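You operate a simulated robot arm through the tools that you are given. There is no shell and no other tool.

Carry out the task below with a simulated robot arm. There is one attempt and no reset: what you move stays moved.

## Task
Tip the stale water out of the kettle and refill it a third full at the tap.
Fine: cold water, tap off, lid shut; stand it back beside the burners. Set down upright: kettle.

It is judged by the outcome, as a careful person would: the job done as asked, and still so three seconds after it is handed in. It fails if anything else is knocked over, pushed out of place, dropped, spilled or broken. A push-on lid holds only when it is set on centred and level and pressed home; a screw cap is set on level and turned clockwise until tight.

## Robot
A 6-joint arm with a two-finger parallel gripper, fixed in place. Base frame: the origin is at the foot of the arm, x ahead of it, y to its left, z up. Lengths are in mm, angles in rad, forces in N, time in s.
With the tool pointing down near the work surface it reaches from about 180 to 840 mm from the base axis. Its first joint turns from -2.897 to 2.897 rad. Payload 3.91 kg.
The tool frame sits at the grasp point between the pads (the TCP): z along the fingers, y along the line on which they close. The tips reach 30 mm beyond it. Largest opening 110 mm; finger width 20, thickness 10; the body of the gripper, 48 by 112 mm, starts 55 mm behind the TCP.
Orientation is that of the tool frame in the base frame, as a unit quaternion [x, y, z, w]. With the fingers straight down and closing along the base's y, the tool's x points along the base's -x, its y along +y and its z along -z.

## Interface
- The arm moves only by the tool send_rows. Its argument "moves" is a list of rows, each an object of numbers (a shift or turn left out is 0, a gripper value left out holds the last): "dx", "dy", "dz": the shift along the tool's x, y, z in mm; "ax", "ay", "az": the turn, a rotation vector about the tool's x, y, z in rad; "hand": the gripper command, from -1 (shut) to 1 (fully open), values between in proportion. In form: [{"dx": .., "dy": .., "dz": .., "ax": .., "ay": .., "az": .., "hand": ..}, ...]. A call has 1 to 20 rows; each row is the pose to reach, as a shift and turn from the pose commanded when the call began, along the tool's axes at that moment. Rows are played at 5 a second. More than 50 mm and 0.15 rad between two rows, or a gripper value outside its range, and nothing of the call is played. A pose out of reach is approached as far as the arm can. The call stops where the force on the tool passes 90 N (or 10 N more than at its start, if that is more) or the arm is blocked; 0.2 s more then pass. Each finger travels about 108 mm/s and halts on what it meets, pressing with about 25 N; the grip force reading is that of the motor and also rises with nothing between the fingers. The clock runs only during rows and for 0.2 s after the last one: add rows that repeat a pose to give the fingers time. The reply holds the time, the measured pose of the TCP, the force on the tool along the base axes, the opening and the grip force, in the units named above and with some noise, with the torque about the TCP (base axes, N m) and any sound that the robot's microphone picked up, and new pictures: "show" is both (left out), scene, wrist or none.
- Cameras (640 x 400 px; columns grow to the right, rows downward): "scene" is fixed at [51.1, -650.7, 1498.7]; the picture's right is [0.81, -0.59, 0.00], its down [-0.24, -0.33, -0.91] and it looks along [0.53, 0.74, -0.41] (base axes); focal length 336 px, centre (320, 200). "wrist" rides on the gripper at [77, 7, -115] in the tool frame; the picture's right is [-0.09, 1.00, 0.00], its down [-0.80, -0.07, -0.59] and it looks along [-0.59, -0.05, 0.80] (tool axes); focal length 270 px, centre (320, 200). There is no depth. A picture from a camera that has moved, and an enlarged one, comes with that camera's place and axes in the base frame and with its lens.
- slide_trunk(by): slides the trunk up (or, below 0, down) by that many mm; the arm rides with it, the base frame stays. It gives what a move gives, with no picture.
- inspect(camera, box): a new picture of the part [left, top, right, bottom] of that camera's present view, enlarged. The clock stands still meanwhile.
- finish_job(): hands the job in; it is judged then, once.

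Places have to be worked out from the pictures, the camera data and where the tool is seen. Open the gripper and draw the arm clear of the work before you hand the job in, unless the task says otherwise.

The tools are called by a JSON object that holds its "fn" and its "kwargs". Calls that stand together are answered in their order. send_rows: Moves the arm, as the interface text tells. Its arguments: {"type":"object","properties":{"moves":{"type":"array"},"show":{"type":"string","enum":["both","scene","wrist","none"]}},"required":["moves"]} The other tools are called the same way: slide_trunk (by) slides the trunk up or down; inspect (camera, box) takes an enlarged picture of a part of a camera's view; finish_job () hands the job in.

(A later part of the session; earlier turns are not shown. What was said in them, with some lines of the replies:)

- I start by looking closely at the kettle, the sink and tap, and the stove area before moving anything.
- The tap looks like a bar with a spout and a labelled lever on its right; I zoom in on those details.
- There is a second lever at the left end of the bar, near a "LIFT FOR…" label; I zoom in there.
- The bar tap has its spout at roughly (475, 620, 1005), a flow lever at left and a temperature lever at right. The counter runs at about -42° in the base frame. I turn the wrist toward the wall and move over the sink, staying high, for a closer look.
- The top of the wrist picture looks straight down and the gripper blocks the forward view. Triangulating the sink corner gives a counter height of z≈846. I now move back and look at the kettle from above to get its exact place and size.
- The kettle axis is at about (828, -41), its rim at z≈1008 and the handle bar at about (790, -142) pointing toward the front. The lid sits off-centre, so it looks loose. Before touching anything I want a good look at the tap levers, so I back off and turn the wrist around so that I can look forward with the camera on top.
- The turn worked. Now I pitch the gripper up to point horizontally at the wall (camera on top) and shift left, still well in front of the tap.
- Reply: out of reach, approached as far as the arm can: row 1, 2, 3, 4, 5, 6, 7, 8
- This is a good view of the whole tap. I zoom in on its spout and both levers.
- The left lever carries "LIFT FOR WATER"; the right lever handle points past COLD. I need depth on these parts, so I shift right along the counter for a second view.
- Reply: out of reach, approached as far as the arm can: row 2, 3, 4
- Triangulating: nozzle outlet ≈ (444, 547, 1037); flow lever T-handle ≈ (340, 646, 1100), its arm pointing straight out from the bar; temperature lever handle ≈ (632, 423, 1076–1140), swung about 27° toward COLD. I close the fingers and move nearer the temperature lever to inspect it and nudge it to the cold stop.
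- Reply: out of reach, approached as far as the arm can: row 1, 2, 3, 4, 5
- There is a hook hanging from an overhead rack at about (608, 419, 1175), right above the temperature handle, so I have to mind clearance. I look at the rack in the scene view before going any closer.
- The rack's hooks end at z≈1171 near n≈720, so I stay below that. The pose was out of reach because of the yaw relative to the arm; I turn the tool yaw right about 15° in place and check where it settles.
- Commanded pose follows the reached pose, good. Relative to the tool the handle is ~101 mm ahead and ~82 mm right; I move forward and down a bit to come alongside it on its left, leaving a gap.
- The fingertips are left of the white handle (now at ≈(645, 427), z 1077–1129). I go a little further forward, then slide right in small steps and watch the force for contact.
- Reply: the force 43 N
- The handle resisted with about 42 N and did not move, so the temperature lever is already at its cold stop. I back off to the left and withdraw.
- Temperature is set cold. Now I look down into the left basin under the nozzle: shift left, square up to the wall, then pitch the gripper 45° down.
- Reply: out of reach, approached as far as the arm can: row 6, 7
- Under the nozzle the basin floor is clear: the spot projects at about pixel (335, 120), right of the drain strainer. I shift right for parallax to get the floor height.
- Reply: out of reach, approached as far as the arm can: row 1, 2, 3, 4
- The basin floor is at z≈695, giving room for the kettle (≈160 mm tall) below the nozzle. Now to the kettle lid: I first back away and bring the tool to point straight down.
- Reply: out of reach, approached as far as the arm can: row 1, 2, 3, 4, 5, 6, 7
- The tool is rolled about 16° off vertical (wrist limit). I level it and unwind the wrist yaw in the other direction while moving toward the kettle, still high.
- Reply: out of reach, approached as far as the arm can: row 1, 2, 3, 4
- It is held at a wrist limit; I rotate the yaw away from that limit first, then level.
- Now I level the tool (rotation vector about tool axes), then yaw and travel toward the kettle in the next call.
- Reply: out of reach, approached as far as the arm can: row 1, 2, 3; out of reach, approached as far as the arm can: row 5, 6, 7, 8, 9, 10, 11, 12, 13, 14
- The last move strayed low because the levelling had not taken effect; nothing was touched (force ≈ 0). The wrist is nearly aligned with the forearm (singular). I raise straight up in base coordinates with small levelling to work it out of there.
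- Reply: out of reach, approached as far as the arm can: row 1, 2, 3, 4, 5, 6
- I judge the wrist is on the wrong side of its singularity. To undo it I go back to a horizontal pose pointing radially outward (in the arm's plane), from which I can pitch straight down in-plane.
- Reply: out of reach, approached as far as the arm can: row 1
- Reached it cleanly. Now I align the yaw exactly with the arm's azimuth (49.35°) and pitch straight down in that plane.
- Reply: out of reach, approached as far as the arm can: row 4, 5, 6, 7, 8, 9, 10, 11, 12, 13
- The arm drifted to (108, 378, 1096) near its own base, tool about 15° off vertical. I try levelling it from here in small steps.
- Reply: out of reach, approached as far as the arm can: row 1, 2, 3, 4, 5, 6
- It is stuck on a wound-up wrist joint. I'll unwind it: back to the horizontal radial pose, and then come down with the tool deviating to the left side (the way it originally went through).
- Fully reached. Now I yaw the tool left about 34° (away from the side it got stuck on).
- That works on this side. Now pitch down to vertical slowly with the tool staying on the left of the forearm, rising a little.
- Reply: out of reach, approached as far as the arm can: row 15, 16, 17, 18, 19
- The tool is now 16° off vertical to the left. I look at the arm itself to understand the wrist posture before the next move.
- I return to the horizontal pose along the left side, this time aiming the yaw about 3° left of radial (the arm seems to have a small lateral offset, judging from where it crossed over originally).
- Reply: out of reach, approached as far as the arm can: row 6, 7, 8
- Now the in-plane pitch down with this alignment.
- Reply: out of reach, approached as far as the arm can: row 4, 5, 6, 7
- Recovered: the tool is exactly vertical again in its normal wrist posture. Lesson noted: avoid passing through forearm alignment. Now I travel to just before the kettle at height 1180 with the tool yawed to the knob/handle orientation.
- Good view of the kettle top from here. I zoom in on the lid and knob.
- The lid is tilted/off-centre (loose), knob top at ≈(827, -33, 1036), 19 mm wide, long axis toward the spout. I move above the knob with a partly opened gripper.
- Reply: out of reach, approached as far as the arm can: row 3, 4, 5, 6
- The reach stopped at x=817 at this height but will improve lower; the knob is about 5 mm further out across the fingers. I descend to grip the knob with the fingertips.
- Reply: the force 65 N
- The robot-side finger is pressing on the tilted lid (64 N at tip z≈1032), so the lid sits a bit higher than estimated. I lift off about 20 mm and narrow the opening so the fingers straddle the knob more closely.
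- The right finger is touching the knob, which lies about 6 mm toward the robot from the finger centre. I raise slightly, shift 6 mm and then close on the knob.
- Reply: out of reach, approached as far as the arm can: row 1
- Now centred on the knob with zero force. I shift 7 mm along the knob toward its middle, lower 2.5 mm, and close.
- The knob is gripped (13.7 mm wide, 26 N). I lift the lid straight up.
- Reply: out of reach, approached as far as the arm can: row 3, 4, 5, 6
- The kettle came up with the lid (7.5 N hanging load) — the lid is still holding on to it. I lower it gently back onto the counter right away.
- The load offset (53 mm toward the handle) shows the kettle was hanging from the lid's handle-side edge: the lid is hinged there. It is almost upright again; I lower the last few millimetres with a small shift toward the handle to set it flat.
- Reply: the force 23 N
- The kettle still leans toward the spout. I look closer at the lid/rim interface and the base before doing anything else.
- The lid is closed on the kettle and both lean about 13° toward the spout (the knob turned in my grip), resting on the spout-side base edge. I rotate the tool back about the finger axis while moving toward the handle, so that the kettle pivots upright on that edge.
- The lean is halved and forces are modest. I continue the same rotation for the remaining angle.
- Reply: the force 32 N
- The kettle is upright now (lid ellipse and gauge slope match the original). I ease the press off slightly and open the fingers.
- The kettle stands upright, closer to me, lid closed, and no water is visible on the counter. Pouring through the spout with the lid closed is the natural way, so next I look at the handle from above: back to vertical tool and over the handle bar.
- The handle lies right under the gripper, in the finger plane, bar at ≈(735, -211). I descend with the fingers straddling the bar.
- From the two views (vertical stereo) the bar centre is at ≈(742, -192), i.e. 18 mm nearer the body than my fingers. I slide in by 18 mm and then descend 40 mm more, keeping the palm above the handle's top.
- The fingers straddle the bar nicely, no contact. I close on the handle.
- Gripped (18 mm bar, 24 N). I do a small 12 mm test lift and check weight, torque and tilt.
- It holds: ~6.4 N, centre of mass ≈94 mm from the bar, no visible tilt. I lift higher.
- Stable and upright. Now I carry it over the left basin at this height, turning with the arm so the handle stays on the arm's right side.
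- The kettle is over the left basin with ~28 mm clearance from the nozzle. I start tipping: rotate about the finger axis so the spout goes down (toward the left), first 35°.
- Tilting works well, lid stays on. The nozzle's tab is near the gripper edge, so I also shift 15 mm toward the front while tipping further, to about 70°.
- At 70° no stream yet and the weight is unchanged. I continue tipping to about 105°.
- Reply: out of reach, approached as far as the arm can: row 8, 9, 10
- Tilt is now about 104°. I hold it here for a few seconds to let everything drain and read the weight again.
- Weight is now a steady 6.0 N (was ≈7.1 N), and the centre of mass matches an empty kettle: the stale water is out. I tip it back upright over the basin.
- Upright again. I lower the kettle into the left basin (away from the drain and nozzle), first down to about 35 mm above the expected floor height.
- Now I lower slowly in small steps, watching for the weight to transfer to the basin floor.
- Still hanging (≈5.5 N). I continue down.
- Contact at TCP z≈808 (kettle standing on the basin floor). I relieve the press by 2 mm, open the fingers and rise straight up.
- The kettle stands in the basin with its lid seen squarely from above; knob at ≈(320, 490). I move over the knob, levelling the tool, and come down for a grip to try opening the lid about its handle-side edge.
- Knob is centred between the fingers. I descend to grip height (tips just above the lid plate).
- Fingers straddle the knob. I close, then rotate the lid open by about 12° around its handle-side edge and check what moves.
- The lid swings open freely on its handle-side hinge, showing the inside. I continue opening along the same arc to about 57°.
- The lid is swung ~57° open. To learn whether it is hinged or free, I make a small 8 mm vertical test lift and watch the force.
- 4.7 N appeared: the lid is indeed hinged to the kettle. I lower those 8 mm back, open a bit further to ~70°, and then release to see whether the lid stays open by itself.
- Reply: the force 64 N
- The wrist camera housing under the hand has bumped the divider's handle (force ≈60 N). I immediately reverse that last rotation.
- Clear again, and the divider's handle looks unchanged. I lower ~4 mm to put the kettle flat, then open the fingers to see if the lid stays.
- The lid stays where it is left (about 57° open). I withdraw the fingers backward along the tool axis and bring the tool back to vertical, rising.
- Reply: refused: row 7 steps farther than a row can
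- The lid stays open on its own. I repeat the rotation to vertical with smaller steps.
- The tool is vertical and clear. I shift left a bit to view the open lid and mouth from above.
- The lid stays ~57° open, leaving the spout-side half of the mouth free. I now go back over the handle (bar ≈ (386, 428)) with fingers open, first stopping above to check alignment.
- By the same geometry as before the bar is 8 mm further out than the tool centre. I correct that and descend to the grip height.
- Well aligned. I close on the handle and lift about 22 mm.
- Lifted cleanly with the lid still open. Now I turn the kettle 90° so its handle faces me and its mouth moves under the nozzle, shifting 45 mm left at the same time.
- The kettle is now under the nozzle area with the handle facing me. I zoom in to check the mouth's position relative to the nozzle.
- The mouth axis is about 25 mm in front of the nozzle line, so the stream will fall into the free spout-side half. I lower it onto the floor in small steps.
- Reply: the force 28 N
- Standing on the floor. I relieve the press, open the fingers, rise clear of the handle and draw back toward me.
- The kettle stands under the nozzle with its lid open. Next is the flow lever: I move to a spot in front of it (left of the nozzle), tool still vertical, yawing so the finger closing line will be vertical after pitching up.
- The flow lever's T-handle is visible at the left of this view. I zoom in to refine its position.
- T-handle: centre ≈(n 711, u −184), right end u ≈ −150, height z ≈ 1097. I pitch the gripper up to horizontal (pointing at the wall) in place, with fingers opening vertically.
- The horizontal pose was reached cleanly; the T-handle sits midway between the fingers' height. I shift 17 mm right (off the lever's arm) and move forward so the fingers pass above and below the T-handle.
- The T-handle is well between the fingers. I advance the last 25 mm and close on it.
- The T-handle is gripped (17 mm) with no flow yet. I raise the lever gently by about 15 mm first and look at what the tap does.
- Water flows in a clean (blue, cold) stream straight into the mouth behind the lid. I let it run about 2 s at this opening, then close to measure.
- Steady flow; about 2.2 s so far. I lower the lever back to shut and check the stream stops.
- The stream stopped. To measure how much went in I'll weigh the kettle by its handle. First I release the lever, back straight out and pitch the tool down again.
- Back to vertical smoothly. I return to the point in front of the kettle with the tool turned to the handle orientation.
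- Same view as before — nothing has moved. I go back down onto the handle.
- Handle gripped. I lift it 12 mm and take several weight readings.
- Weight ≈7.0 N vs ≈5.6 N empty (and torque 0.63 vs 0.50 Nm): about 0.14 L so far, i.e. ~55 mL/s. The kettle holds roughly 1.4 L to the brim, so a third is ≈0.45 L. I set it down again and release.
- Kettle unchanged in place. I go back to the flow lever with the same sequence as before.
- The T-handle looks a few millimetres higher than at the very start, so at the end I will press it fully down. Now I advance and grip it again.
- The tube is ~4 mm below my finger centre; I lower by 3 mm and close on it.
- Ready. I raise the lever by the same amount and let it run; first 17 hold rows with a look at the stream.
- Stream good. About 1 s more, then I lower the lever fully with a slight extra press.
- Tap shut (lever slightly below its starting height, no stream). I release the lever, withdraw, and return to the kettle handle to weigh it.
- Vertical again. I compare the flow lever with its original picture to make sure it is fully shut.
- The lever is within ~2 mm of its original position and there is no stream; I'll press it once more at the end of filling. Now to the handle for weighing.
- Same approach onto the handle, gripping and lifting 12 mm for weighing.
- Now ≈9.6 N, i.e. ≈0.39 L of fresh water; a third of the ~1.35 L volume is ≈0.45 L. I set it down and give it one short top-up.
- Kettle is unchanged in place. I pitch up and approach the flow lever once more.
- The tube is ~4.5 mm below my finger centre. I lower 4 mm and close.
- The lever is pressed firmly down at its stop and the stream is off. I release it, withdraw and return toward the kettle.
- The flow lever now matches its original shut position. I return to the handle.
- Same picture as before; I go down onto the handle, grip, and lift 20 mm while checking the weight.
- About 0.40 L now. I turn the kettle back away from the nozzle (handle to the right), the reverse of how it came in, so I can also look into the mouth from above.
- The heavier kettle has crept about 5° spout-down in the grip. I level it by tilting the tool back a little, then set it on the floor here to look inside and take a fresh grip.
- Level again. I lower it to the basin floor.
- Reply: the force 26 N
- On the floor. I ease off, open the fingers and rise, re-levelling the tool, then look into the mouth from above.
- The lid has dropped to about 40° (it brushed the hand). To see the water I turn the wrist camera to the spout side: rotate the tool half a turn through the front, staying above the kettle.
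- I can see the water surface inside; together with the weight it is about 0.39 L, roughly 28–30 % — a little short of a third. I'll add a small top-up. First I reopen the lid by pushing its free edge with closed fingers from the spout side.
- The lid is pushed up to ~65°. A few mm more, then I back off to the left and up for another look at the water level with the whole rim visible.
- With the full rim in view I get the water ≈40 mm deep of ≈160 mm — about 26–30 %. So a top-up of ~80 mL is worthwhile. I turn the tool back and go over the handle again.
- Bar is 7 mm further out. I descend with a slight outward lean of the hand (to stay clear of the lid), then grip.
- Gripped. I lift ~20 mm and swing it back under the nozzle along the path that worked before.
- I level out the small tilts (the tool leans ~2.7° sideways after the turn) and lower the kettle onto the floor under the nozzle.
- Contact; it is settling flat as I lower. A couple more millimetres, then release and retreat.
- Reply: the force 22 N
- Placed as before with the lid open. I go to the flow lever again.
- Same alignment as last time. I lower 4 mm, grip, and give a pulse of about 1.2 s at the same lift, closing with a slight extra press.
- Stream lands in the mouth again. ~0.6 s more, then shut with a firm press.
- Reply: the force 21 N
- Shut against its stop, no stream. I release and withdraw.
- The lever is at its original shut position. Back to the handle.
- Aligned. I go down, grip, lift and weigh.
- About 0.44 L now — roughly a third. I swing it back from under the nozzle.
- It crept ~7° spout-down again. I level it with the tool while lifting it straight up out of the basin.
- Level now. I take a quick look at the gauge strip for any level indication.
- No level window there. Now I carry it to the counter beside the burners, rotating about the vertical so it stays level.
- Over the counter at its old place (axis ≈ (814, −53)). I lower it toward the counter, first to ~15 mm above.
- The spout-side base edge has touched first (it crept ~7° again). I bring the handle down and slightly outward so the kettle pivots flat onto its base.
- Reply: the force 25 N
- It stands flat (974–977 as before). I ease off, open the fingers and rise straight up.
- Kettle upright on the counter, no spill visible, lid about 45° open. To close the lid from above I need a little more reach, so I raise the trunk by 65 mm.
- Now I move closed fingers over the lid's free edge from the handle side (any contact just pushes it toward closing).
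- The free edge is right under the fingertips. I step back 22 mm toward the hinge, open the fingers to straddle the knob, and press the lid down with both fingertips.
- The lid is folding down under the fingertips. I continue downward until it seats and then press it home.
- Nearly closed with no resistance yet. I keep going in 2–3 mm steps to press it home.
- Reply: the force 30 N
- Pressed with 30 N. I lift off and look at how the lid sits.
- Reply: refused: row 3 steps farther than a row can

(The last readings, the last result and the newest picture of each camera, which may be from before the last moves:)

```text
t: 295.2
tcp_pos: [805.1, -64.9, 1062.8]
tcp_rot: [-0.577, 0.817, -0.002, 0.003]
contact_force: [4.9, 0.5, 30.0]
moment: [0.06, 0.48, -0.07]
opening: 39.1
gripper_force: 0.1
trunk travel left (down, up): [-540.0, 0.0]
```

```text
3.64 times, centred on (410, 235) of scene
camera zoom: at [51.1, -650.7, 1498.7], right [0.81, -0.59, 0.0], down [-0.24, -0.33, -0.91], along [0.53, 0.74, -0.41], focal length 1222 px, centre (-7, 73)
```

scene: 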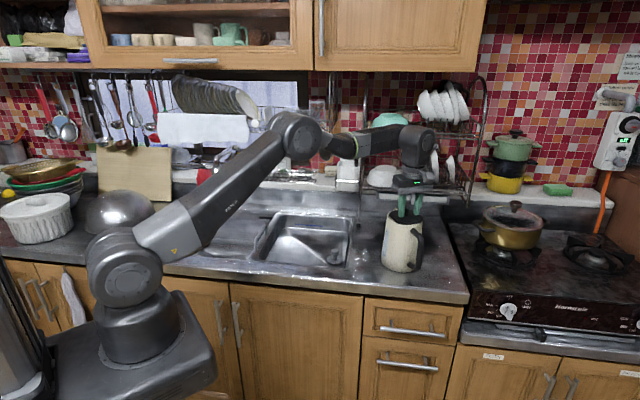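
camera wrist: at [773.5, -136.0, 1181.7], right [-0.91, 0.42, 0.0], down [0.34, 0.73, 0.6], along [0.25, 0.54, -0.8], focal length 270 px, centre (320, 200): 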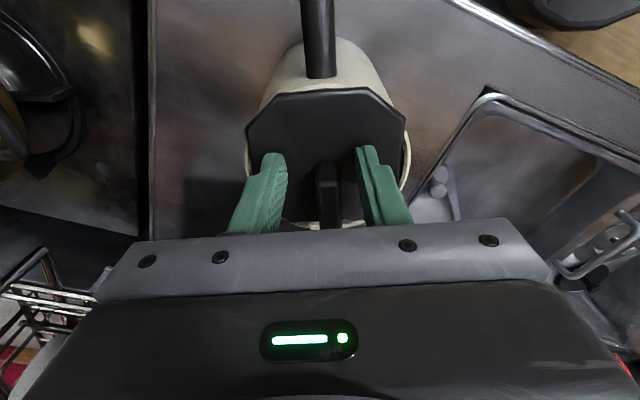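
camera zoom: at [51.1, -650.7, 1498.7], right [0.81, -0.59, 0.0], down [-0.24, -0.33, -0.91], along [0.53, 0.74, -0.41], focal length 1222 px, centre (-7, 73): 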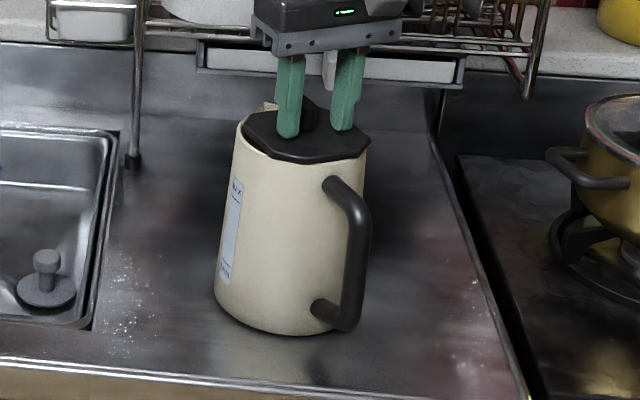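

Lid looks seated as at the start. I retreat upward in smaller steps for a clear look.

{"fn": "send_rows", "kwargs": {"moves": [{"dz": -10, "hand": -0.27}, {"dz": -40, "hand": -0.27}, {"dx": 20, "dz": -75, "hand": -0.27}, {"dx": 45, "dz": -105, "hand": -0.27}, {"dx": 70, "dz": -130, "hand": -0.27}, {"dx": 70, "dz": -130, "hand": -0.27}], "show": "both"}}

{"fn": "inspect", "kwargs": {"camera": "scene", "box": [380, 185, 430, 225]}}

{"fn": "inspect", "kwargs": {"camera": "wrist", "box": [220, 60, 420, 240]}}

{"fn": "inspect", "kwargs": {"camera": "scene", "box": [360, 180, 460, 290]}}

```text
t: 296.6
tcp_pos: [782.4, -130.6, 1187.8]
tcp_rot: [-0.576, 0.817, 0.0, 0.0]
contact_force: [-0.7, 0.5, -0.1]
moment: [0.0, -0.02, 0.0]
opening: 40.0
gripper_force: 0.1
trunk travel left (down, up): [-540.0, 0.0]
camera wrist: at [749.6, -201.0, 1303.7], right [-0.91, 0.42, 0.0], down [0.34, 0.73, 0.6], along [0.25, 0.54, -0.8], focal length 270 px, centre (320, 200)
```

scene: 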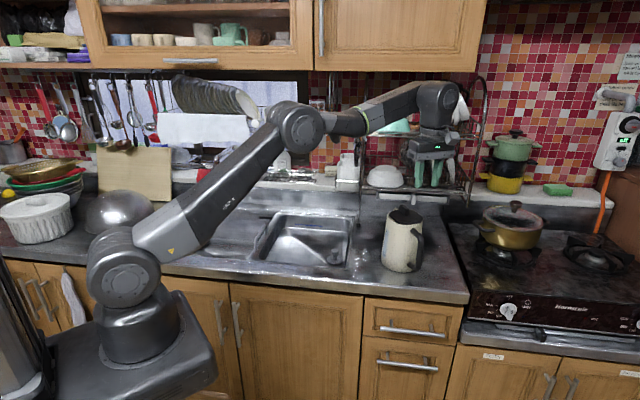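
wrist: 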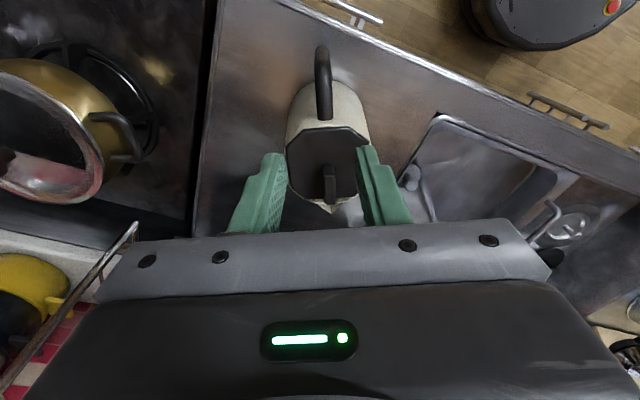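

```text
10.00 times, centred on (405, 205) of scene
camera zoom: at [51.1, -650.7, 1498.7], right [0.81, -0.59, 0.0], down [-0.24, -0.33, -0.91], along [0.53, 0.74, -0.41], focal length 3362 px, centre (-530, 150)
```

zoom: 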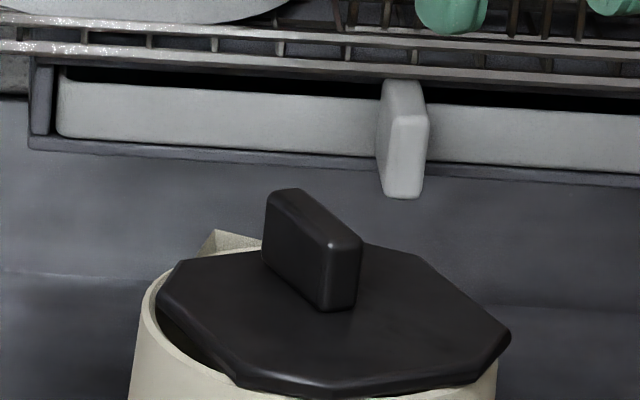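

```text
2.22 times, centred on (320, 150) of wrist
camera zoom: at [749.6, -201.0, 1303.7], right [-0.91, 0.42, 0.0], down [0.34, 0.73, 0.6], along [0.25, 0.54, -0.8], focal length 601 px, centre (320, 311)
```

zoom: 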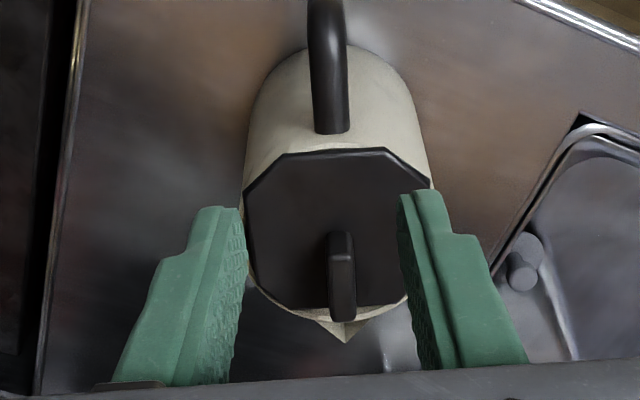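

```text
3.64 times, centred on (410, 235) of scene
camera zoom: at [51.1, -650.7, 1498.7], right [0.81, -0.59, 0.0], down [-0.24, -0.33, -0.91], along [0.53, 0.74, -0.41], focal length 1222 px, centre (-7, 73)
```

zoom: 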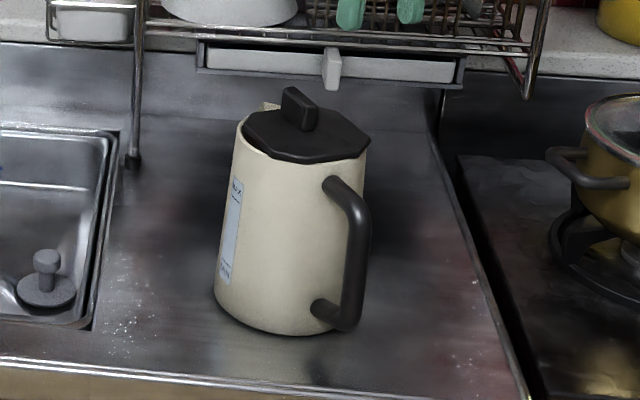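

The lid is shut just as in the first pictures and the kettle stands upright with no spill. I open the gripper and draw the arm back, then check everything once more.

{"fn": "send_rows", "kwargs": {"moves": [{"dz": -15, "hand": 0.5}, {"dy": 25, "dz": -30, "hand": 1}, {"dx": -2, "dy": 65, "dz": -40, "hand": 1}, {"dx": -3, "dy": 107, "dz": -40, "hand": 1}, {"dx": -5, "dy": 150, "dz": -40, "hand": 1}, {"dx": -6, "dy": 193, "dz": -40, "hand": 1}, {"dx": -8, "dy": 236, "dz": -40, "hand": 1}, {"dx": -9, "dy": 279, "dz": -40, "hand": 1}, {"dx": -10, "dy": 320, "dz": -40, "hand": 1}, {"dx": -11, "dy": 354, "dz": -40, "hand": 1}, {"dx": -11, "dy": 354, "dz": -40, "hand": 1}], "show": "both"}}

{"fn": "inspect", "kwargs": {"camera": "scene", "box": [170, 130, 330, 260]}}

{"fn": "inspect", "kwargs": {"camera": "scene", "box": [350, 160, 480, 300]}}

{"fn": "inspect", "kwargs": {"camera": "scene", "box": [245, 145, 305, 185]}}

```text
t: 299.0
tcp_pos: [453.2, -1.7, 1229.8]
tcp_rot: [-0.577, 0.817, 0.0, 0.0]
contact_force: [0.1, 0.2, 1.0]
moment: [0.02, 0.01, 0.0]
opening: 110.0
gripper_force: 0.0
trunk travel left (down, up): [-540.0, 0.0]
camera wrist: at [419.8, -71.7, 1346.2], right [-0.91, 0.42, 0.0], down [0.34, 0.73, 0.59], along [0.25, 0.54, -0.8], focal length 270 px, centre (320, 200)
```

scene: 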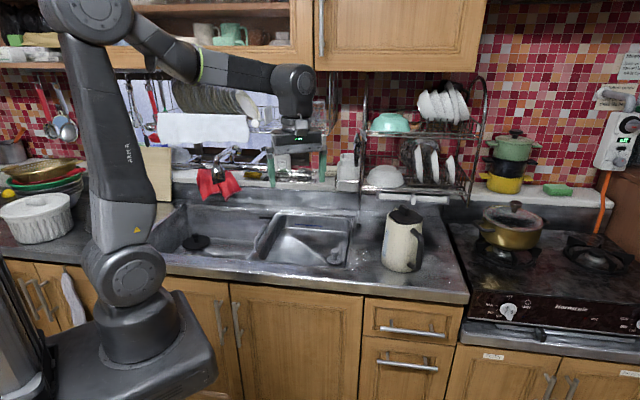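
wrist: 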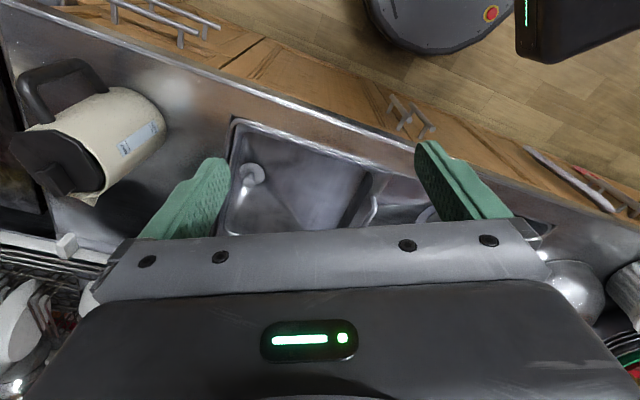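

```text
3.08 times, centred on (250, 195) of scene
camera zoom: at [51.1, -650.7, 1498.7], right [0.81, -0.59, 0.0], down [-0.24, -0.33, -0.91], along [0.53, 0.74, -0.41], focal length 1034 px, centre (535, 215)
```

zoom: 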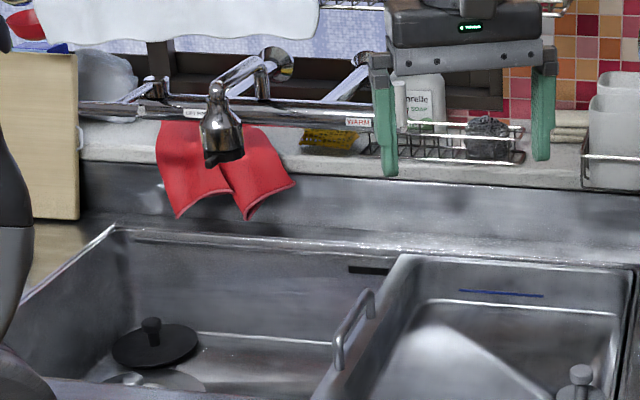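

```text
2.86 times, centred on (415, 230) of scene
camera zoom: at [51.1, -650.7, 1498.7], right [0.81, -0.59, 0.0], down [-0.24, -0.33, -0.91], along [0.53, 0.74, -0.41], focal length 960 px, centre (49, 114)
```

zoom: 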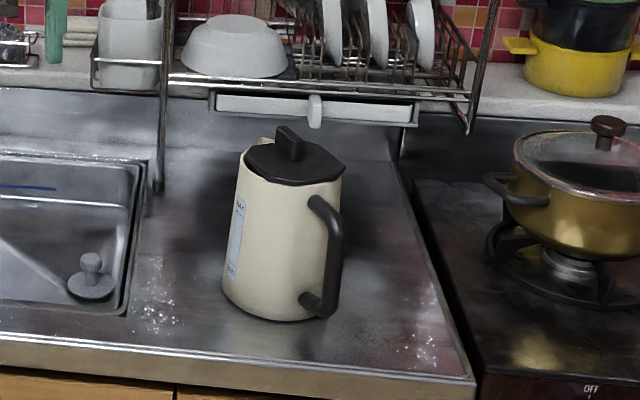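

```text
10.00 times, centred on (275, 165) of scene
camera zoom: at [51.1, -650.7, 1498.7], right [0.81, -0.59, 0.0], down [-0.24, -0.33, -0.91], along [0.53, 0.74, -0.41], focal length 3362 px, centre (770, 550)
```

zoom: 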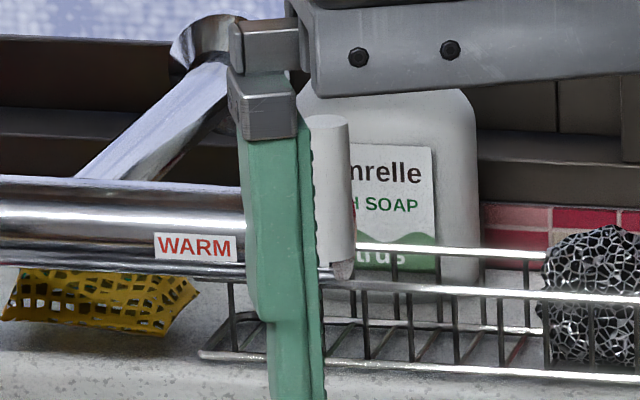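

Temperature lever, flow lever and everything else look as at the start. One last close look at the lid from this angle.

{"fn": "inspect", "kwargs": {"camera": "wrist", "box": [0, 40, 190, 220]}}

{"fn": "inspect", "kwargs": {"camera": "scene", "box": [375, 195, 435, 275]}}

```text
2.22 times, centred on (95, 130) of wrist
camera zoom: at [419.8, -71.7, 1346.2], right [-0.91, 0.42, 0.0], down [0.34, 0.73, 0.59], along [0.25, 0.54, -0.8], focal length 601 px, centre (820, 356)
```

zoom: 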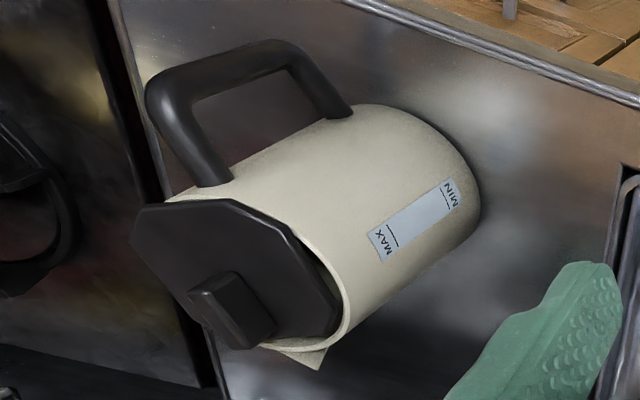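

```text
5.00 times, centred on (405, 235) of scene
camera zoom: at [51.1, -650.7, 1498.7], right [0.81, -0.59, 0.0], down [-0.24, -0.33, -0.91], along [0.53, 0.74, -0.41], focal length 1681 px, centre (-105, 25)
```

zoom: 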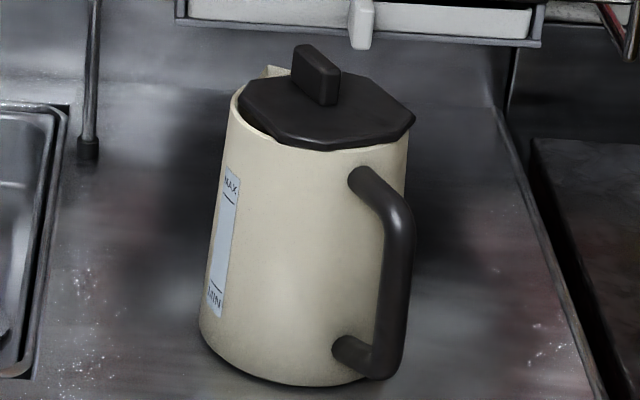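

The stale water is poured out into the left basin and the kettle is refilled. The fill is a weight estimate: about 0.44 L of cold water, against a volume I put at 1.3–1.5 L, so roughly a third. The tap is shut at its original position, with the temperature lever still at its cold stop.

The lid is shut, and the kettle stands upright beside the burners, within a few centimetres of where it started. I see no water on the counter. The wrist camera bumped the handle on the sink divider once; the handle looks unmoved. The arm is clear and the gripper open, so I am handing the job in.

{"fn": "finish_job", "kwargs": {}}

```text
The job is handed in.
```

The kettle is emptied, refilled to about a third with cold water, and back upright beside the burners with its lid shut.

- **Fill level:** this is an estimate. By weight it holds about 0.44 L, and I judge the kettle's full volume at 1.3–1.5 L, which puts it at roughly 30–34 %.
- **Stale water:** it was poured into the left basin. The kettle's weight afterwards matched an empty kettle.
- **Tap:** the flow lever is down at its original position and no water is running. The temperature lever was already at its cold stop and I left it there.
- **Lid:** it is hinged at the handle side. I pressed it closed with about 30 N and it sits as it did at the start.
- **Kettle position:** it stands within a few centimetres of where it began. I saw no water on the counter.

**Mishaps:**
- Early on, pulling at the lid knob lifted the kettle with it, tilted about 20°; I set it back upright, and no water showed on the counter.
- The wrist camera once bumped the handle on the sink divider; the handle looks unmoved.
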